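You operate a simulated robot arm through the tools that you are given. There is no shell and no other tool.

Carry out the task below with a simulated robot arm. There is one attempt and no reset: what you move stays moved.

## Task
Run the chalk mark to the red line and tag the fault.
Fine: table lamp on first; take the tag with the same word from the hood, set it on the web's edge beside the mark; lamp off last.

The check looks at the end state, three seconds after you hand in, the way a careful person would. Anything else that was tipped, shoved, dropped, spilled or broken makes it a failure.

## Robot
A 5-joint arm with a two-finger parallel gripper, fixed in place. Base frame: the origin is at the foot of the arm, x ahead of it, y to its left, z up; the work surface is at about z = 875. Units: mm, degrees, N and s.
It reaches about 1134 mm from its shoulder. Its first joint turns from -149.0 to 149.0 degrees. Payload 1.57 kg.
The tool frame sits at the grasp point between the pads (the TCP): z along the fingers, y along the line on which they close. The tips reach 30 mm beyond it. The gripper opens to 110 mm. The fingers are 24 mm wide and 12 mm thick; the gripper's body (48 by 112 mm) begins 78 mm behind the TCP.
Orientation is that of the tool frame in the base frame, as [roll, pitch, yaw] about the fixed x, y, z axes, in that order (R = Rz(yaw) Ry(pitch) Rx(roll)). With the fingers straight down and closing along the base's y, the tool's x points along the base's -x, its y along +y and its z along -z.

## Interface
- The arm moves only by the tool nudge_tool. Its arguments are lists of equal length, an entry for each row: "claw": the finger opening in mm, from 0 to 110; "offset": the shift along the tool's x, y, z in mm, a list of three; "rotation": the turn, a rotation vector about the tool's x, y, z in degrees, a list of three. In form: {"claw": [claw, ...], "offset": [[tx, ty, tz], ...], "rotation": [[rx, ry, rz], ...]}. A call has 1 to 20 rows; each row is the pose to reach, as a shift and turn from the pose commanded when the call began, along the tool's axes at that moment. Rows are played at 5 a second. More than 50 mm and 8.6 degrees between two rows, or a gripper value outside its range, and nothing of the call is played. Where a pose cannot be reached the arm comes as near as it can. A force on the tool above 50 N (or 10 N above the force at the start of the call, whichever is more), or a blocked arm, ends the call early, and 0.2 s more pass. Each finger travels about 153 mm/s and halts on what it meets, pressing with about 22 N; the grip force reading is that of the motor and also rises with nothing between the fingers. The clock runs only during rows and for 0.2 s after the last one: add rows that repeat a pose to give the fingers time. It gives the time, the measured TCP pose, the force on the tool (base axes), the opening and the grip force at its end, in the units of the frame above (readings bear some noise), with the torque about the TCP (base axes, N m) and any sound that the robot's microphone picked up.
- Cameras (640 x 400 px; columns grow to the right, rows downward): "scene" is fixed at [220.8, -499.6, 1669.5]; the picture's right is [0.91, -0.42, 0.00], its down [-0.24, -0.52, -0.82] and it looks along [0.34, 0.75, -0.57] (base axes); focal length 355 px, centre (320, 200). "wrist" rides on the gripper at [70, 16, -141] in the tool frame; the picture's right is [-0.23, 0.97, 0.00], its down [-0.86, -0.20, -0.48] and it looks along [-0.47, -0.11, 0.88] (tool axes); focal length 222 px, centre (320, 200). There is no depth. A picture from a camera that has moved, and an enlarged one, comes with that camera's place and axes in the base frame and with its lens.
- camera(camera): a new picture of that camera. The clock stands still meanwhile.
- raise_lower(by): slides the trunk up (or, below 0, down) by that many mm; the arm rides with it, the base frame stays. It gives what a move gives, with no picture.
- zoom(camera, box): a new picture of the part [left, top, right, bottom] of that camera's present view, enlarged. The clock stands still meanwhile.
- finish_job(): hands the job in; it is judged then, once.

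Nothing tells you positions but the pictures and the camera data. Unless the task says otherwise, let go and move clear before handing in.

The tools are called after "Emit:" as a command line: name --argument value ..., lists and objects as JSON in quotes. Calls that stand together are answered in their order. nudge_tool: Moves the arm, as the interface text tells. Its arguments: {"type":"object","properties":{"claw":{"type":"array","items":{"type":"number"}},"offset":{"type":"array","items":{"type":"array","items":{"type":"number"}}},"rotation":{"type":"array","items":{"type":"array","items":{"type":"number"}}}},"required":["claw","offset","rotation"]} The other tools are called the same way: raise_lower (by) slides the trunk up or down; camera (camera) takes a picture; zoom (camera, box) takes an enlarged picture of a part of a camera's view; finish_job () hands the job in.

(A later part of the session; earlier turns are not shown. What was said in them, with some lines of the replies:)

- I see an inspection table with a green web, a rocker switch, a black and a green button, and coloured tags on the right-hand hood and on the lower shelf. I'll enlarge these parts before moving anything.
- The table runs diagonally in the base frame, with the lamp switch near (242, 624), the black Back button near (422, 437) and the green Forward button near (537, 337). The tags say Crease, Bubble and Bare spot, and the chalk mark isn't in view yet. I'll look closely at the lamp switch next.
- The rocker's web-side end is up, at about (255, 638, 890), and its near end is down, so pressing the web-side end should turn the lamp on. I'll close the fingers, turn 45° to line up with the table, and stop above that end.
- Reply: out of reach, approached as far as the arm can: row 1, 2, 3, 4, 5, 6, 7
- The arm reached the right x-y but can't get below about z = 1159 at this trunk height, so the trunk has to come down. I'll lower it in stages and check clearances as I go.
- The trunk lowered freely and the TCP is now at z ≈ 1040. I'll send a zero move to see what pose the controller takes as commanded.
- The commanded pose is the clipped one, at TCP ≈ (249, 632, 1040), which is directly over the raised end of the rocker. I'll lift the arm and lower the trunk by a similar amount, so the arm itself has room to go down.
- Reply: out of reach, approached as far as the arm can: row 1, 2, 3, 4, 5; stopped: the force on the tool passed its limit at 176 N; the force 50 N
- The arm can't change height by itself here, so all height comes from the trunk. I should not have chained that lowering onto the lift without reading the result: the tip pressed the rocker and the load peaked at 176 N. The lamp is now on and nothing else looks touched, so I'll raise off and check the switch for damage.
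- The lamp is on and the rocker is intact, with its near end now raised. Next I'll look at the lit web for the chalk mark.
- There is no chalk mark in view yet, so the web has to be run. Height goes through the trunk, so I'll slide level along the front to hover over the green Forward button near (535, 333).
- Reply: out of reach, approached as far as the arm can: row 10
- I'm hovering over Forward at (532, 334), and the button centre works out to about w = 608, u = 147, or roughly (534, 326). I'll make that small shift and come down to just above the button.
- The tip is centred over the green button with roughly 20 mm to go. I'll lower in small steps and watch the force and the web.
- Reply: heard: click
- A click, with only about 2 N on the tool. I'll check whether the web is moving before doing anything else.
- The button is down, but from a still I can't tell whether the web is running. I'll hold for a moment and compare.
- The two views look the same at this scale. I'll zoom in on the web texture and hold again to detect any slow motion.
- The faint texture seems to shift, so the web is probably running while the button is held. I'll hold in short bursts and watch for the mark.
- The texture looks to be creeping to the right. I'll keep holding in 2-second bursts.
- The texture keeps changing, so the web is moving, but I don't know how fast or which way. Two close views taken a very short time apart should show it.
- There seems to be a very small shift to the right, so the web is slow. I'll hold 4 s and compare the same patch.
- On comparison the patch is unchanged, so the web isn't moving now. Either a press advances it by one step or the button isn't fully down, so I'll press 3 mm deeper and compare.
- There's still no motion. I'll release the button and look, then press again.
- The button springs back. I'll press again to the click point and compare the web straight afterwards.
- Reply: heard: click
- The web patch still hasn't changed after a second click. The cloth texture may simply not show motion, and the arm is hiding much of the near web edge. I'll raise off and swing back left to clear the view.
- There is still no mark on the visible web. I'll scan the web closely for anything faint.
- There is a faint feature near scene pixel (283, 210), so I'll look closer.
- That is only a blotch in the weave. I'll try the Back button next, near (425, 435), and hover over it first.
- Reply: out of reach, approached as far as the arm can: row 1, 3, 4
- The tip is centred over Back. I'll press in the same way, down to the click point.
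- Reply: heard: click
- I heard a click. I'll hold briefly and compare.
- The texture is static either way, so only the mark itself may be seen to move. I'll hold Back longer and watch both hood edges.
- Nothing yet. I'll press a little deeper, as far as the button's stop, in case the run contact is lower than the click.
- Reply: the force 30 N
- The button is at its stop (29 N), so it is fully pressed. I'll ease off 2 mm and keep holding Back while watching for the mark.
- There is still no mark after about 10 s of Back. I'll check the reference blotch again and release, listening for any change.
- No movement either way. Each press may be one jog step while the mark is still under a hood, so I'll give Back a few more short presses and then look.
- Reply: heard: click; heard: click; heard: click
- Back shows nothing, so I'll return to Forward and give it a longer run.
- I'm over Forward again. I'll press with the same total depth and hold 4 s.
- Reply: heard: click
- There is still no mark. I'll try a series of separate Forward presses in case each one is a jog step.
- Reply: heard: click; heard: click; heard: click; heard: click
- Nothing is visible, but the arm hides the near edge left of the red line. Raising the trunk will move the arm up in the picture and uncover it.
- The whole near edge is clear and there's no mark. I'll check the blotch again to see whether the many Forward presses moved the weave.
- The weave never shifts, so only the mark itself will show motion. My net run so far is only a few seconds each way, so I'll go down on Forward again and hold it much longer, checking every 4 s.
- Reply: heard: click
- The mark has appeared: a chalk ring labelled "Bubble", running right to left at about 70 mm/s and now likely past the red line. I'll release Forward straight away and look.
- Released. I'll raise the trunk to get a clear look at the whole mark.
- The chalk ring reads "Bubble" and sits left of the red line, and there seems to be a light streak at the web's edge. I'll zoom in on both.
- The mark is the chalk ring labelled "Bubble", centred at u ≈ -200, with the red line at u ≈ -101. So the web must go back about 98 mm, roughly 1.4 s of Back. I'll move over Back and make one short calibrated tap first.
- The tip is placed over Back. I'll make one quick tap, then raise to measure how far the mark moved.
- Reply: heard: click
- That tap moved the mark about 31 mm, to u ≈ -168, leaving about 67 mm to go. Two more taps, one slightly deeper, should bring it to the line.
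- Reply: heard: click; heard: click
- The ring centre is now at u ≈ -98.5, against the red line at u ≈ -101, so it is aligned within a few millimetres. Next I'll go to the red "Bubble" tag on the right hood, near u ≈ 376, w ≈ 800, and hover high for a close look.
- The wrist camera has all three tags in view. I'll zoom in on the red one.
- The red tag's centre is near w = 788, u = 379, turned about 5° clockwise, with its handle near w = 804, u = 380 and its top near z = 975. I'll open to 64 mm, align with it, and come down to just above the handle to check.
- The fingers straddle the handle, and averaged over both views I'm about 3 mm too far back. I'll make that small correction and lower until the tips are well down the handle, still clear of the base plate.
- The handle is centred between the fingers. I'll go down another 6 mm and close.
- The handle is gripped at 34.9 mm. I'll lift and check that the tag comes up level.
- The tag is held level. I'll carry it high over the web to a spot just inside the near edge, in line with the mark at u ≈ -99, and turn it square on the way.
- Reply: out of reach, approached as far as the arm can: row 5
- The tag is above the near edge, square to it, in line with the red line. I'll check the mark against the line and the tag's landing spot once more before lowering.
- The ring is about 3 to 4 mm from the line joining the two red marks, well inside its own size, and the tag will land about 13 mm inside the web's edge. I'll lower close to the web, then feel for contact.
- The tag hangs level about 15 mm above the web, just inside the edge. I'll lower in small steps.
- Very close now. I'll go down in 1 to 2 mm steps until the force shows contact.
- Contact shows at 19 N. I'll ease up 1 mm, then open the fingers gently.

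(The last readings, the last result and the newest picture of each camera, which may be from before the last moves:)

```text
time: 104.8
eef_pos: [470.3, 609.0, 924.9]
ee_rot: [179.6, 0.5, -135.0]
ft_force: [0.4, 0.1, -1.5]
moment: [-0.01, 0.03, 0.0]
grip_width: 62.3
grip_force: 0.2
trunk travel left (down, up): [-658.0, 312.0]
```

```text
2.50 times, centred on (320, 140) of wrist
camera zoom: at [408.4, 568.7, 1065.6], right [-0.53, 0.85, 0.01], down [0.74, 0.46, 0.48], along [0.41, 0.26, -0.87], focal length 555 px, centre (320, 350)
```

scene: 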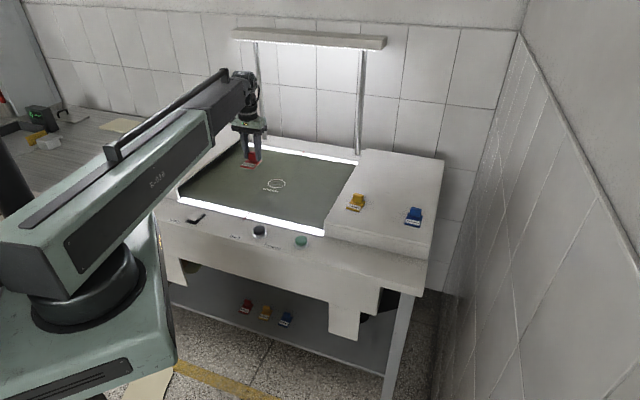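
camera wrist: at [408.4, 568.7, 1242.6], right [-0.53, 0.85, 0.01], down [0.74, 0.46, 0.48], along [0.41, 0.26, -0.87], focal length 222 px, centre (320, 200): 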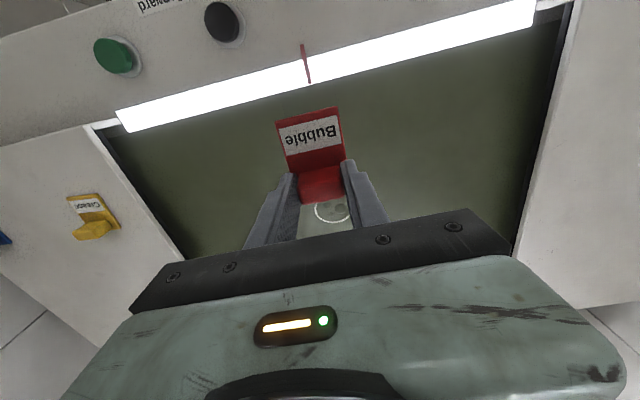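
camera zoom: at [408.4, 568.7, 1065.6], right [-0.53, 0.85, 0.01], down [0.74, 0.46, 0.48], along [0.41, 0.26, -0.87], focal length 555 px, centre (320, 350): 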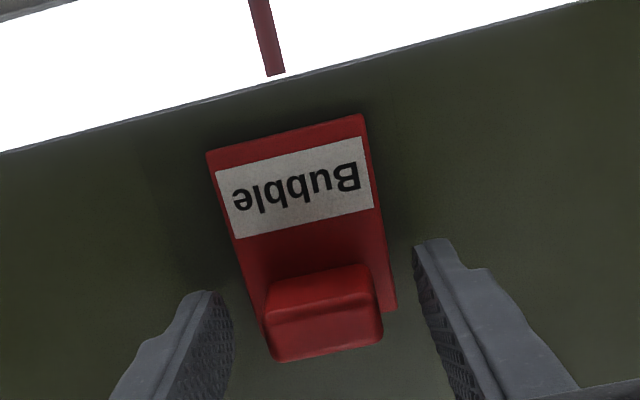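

The tag stands flat on the web's edge, in line with the mark. I'll lift straight up clear of it.

Emit:
raise_lower --by 120

Emit:
zoom --camera "scene" --box '[212, 150, 308, 210]'

```text
time: 106.3
eef_pos: [470.8, 609.8, 1043.9]
ee_rot: [179.7, 0.5, -135.0]
ft_force: [0.4, 0.4, 0.4]
moment: [0.01, 0.01, -0.02]
grip_width: 62.1
grip_force: 0.1
trunk travel left (down, up): [-778.0, 192.0]
```

```text
6.67 times, centred on (260, 180) of scene
camera zoom: at [220.8, -499.6, 1669.5], right [0.91, -0.42, 0.0], down [-0.24, -0.52, -0.82], along [0.34, 0.75, -0.57], focal length 2366 px, centre (720, 333)
```

zoom: 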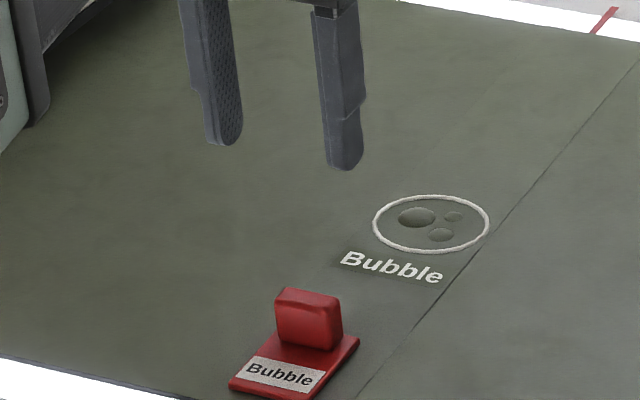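

The tag stayed put. Now for the lamp: I'll close the fingers and move level to hover over the rocker's raised near end, at about w = 587, u = -270.

Emit:
nudge_tool --claw '[50, 30, 10, 0, 0, 0, 0, 0]' --offset '[[29.3, 28.8, 0], [58.7, 57.5, 0], [88, 86.3, 0], [117.3, 115, 0], [146.7, 143.8, 0], [176, 172.5, 0], [176, 172.5, 0], [176, 172.5, 0]]' --rotation '[[0, 0, 0], [0, 0, 0], [0, 0, 0], [0, 0, 0], [0, 0, 0], [0, 0, 0], [0, 0, 0], [0, 0, 0]]'

Emit:
camera --camera "wrist"

Emit:
camera --camera "scene"

```text
time: 108.1
eef_pos: [221.7, 605.3, 1044.4]
ee_rot: [179.7, 0.6, -134.9]
ft_force: [0.4, 0.4, 0.2]
moment: [-0.03, 0.02, -0.01]
grip_width: 0.0
grip_force: 21.2
trunk travel left (down, up): [-778.0, 192.0]
```

```text
taken
camera wrist: at [159.9, 565.1, 1185.6], right [-0.53, 0.85, 0.01], down [0.74, 0.46, 0.48], along [0.41, 0.26, -0.87], focal length 222 px, centre (320, 200)
```

wrist: 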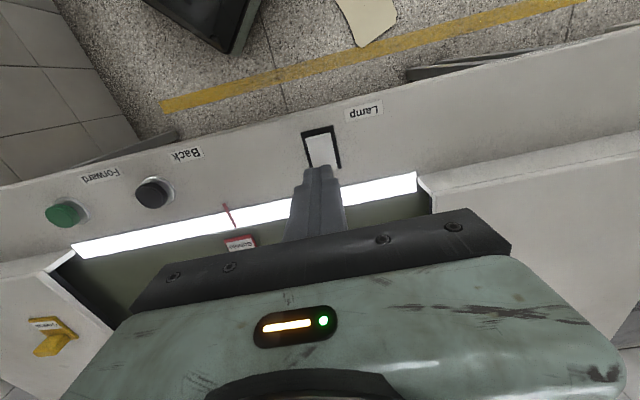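

```text
taken
```

scene: 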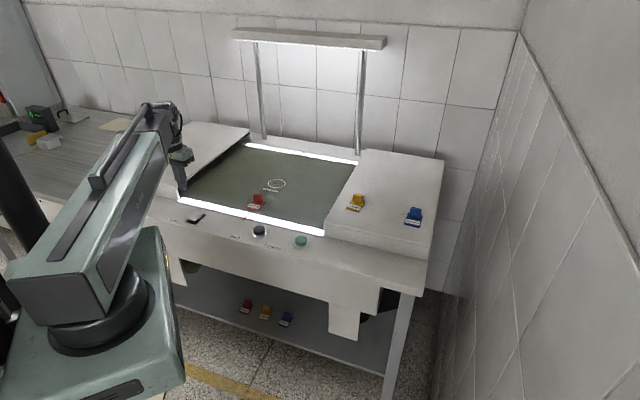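

The tip is over the near end of the rocker. I'll lower to about 20 mm above it and check in both views.

Emit:
raise_lower --by -102

Emit:
zoom --camera "scene" --box '[164, 190, 228, 230]'

Emit:
zoom --camera "wrist" --box '[240, 80, 400, 180]'

```text
time: 109.5
eef_pos: [222.3, 605.6, 942.9]
ee_rot: [179.7, 0.4, -135.0]
ft_force: [1.5, 0.8, -0.2]
moment: [-0.01, 0.01, 0.01]
grip_width: 0.1
grip_force: 21.3
trunk travel left (down, up): [-676.0, 294.0]
```

```text
10.00 times, centred on (196, 210) of scene
camera zoom: at [220.8, -499.6, 1669.5], right [0.91, -0.42, 0.0], down [-0.24, -0.52, -0.82], along [0.34, 0.75, -0.57], focal length 3549 px, centre (1560, 100)
```

zoom: 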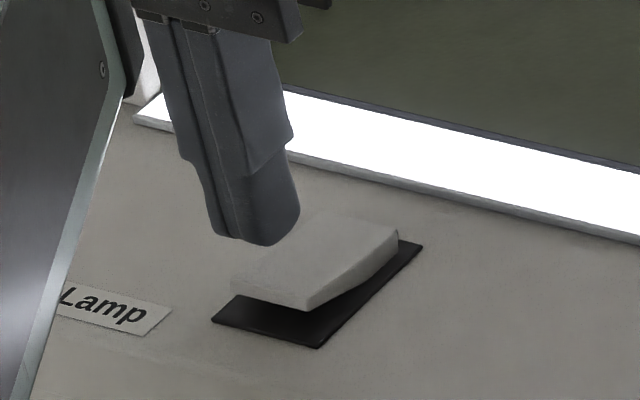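

```text
4.00 times, centred on (320, 130) of wrist
camera zoom: at [159.9, 565.0, 1083.7], right [-0.53, 0.85, 0.01], down [0.74, 0.46, 0.49], along [0.41, 0.26, -0.87], focal length 888 px, centre (320, 480)
```

zoom: 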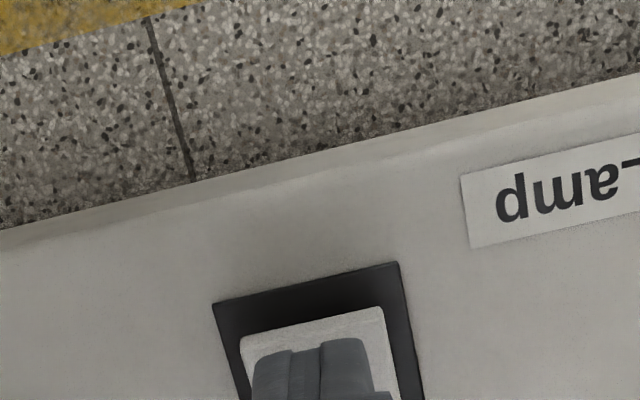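

The tip is over the rocker's raised near end. I'll shift about 3 mm to centre it better, then press down in small steps until the lamp goes off.

Emit:
nudge_tool --claw '[0, 0]' --offset '[[-2, -3, 0], [-2, -3, 0]]' --rotation '[[0, 0, 0], [0, 0, 0]]'

Emit:
raise_lower --by -20

Emit:
raise_lower --by -3

Emit:
zoom --camera "scene" --box '[164, 190, 228, 230]'

```text
time: 110.1
eef_pos: [225.8, 603.9, 942.7]
ee_rot: [179.7, 0.5, -134.9]
ft_force: [-1.6, 1.3, 0.0]
moment: [0.02, 0.01, 0.01]
grip_width: 0.0
grip_force: 21.3
trunk travel left (down, up): [-676.0, 294.0]
```

```text
time: 110.7
eef_pos: [225.1, 602.7, 922.8]
ee_rot: [179.7, 0.5, -134.9]
ft_force: [0.0, 0.0, 0.3]
moment: [-0.01, -0.01, 0.02]
grip_width: 0.0
grip_force: 21.2
trunk travel left (down, up): [-656.0, 314.0]
```

```text
time: 111.3
eef_pos: [224.1, 603.6, 920.4]
ee_rot: [179.7, 0.5, -135.0]
ft_force: [-1.0, -0.9, 0.4]
moment: [-0.05, -0.02, -0.01]
grip_width: 0.0
grip_force: 21.0
trunk travel left (down, up): [-653.0, 317.0]
```

```text
10.00 times, centred on (196, 210) of scene
camera zoom: at [220.8, -499.6, 1669.5], right [0.91, -0.42, 0.0], down [-0.24, -0.52, -0.82], along [0.34, 0.75, -0.57], focal length 3549 px, centre (1560, 100)
```

zoom: 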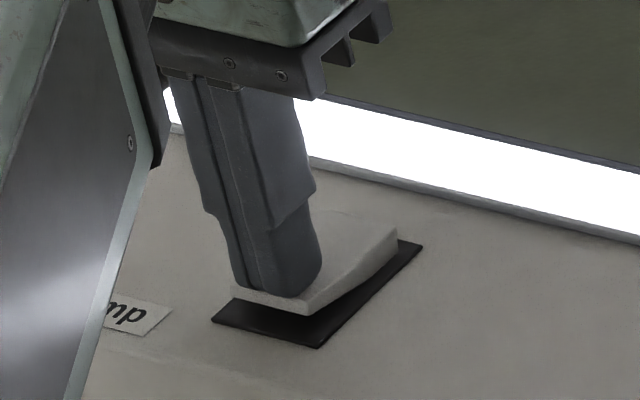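

The tip is right at the rocker's near end, about to touch. I'll continue down in small steps.

Emit:
raise_lower --by -3

Emit:
raise_lower --by -2

Emit:
zoom --camera "scene" --box '[140, 20, 396, 250]'

```text
time: 111.8
eef_pos: [226.5, 603.6, 916.4]
ee_rot: [179.7, 0.5, -135.0]
ft_force: [-0.1, 0.0, 0.0]
moment: [0.01, 0.01, 0.02]
grip_width: 0.0
grip_force: 21.4
trunk travel left (down, up): [-650.0, 320.0]
```

```text
time: 112.3
eef_pos: [224.6, 603.3, 915.7]
ee_rot: [179.6, 0.6, -135.1]
ft_force: [1.0, 3.3, 9.8]
moment: [0.17, -0.14, 0.0]
grip_width: 0.0
grip_force: 21.3
trunk travel left (down, up): [-648.0, 322.0]
```

```text
1.74 times, centred on (268, 135) of scene
camera zoom: at [220.8, -499.6, 1669.5], right [0.91, -0.42, 0.0], down [-0.24, -0.52, -0.82], along [0.34, 0.75, -0.57], focal length 617 px, centre (410, 313)
```

zoom: 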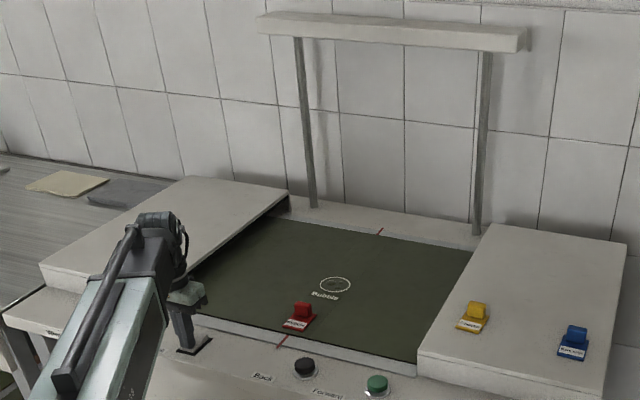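

The lamp is off, with only 10 N of press. I'll raise clear and check that it stays off.

Emit:
raise_lower --by 150

Emit:
camera --camera "scene"

Emit:
zoom --camera "scene" --box '[164, 190, 228, 230]'

Emit:
zoom --camera "scene" --box '[220, 130, 348, 250]'

Emit:
zoom --camera "scene" --box '[320, 170, 440, 245]'

```text
time: 114.0
eef_pos: [224.3, 603.5, 1063.9]
ee_rot: [179.7, 0.5, -135.0]
ft_force: [0.1, -0.8, -0.5]
moment: [0.0, 0.01, -0.02]
grip_width: 0.0
grip_force: 21.1
trunk travel left (down, up): [-798.0, 172.0]
```

```text
taken
```

scene: 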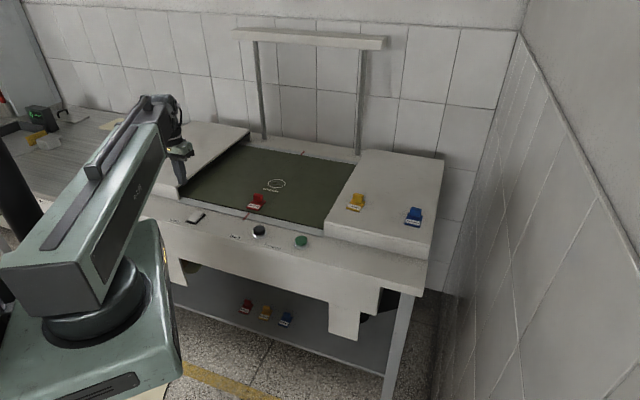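

```text
10.00 times, centred on (196, 210) of scene
camera zoom: at [220.8, -499.6, 1669.5], right [0.91, -0.42, 0.0], down [-0.24, -0.52, -0.82], along [0.34, 0.75, -0.57], focal length 3549 px, centre (1560, 100)
```

zoom: 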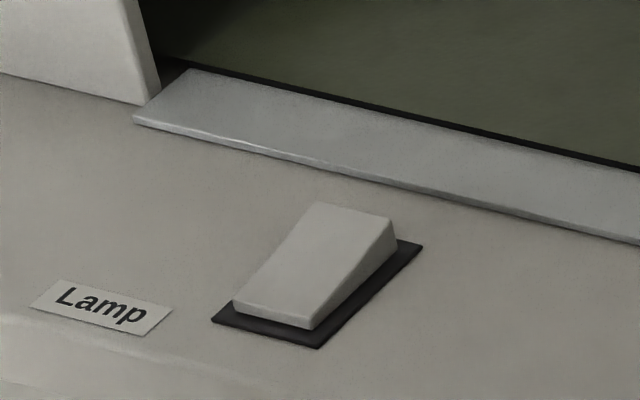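

```text
3.33 times, centred on (284, 190) of scene
camera zoom: at [220.8, -499.6, 1669.5], right [0.91, -0.42, 0.0], down [-0.24, -0.52, -0.82], along [0.34, 0.75, -0.57], focal length 1183 px, centre (440, 233)
```

zoom: 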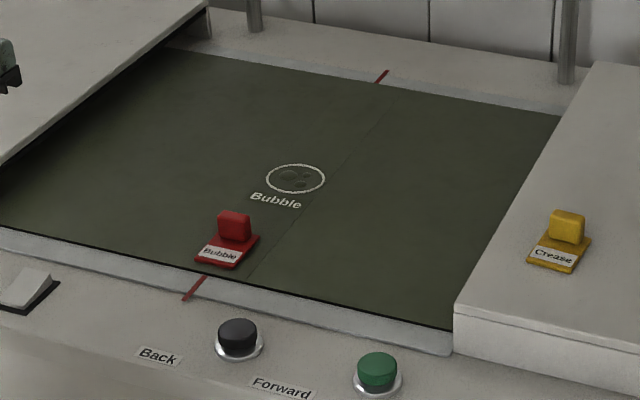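

```text
5.33 times, centred on (380, 208) of scene
camera zoom: at [220.8, -499.6, 1669.5], right [0.91, -0.42, 0.0], down [-0.24, -0.52, -0.82], along [0.34, 0.75, -0.57], focal length 1893 px, centre (0, 160)
```

zoom: 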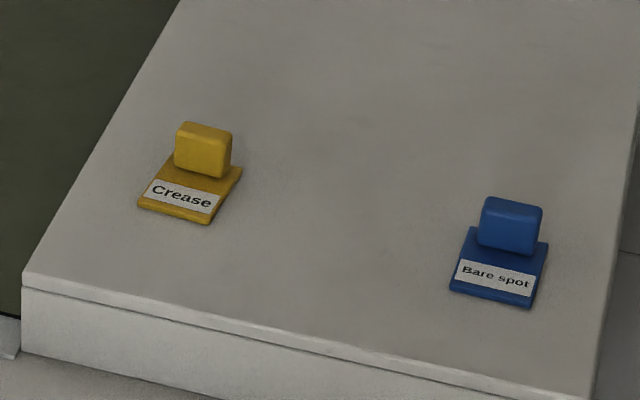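

The Bubble ring is on the red line to within about 4 mm, the red "Bubble" tag stands on the web's near edge beside it, and the lamp is off. The other tags haven't moved and the arm is clear, so I'm handing in.

Emit:
finish_job

```text
The job is handed in.
```

The job is handed in. The chalk mark is at the red line, the fault is tagged "Bubble", and the lamp is off.

- **Lamp on:** My first press on the switch was much harder than intended, peaking at 176 N. I had lowered the trunk without first checking the arm's position. The switch came through undamaged and worked normally when I turned the lamp off at the end.
- **Web:** The mark was out of sight at the start, so I ran the web both ways to find it. It came in from the right on Forward and overshot the red line, and I tapped Back until the ring sat within about 4 mm of it.
- **Tag:** The red "Bubble" tag from the hood stands flat on the web, about 13 mm in from the near edge and in line with the mark.
- **Everything else:** I saw no change to the other tags or anything else on the table. The arm was clear, with the gripper empty, when I handed in.
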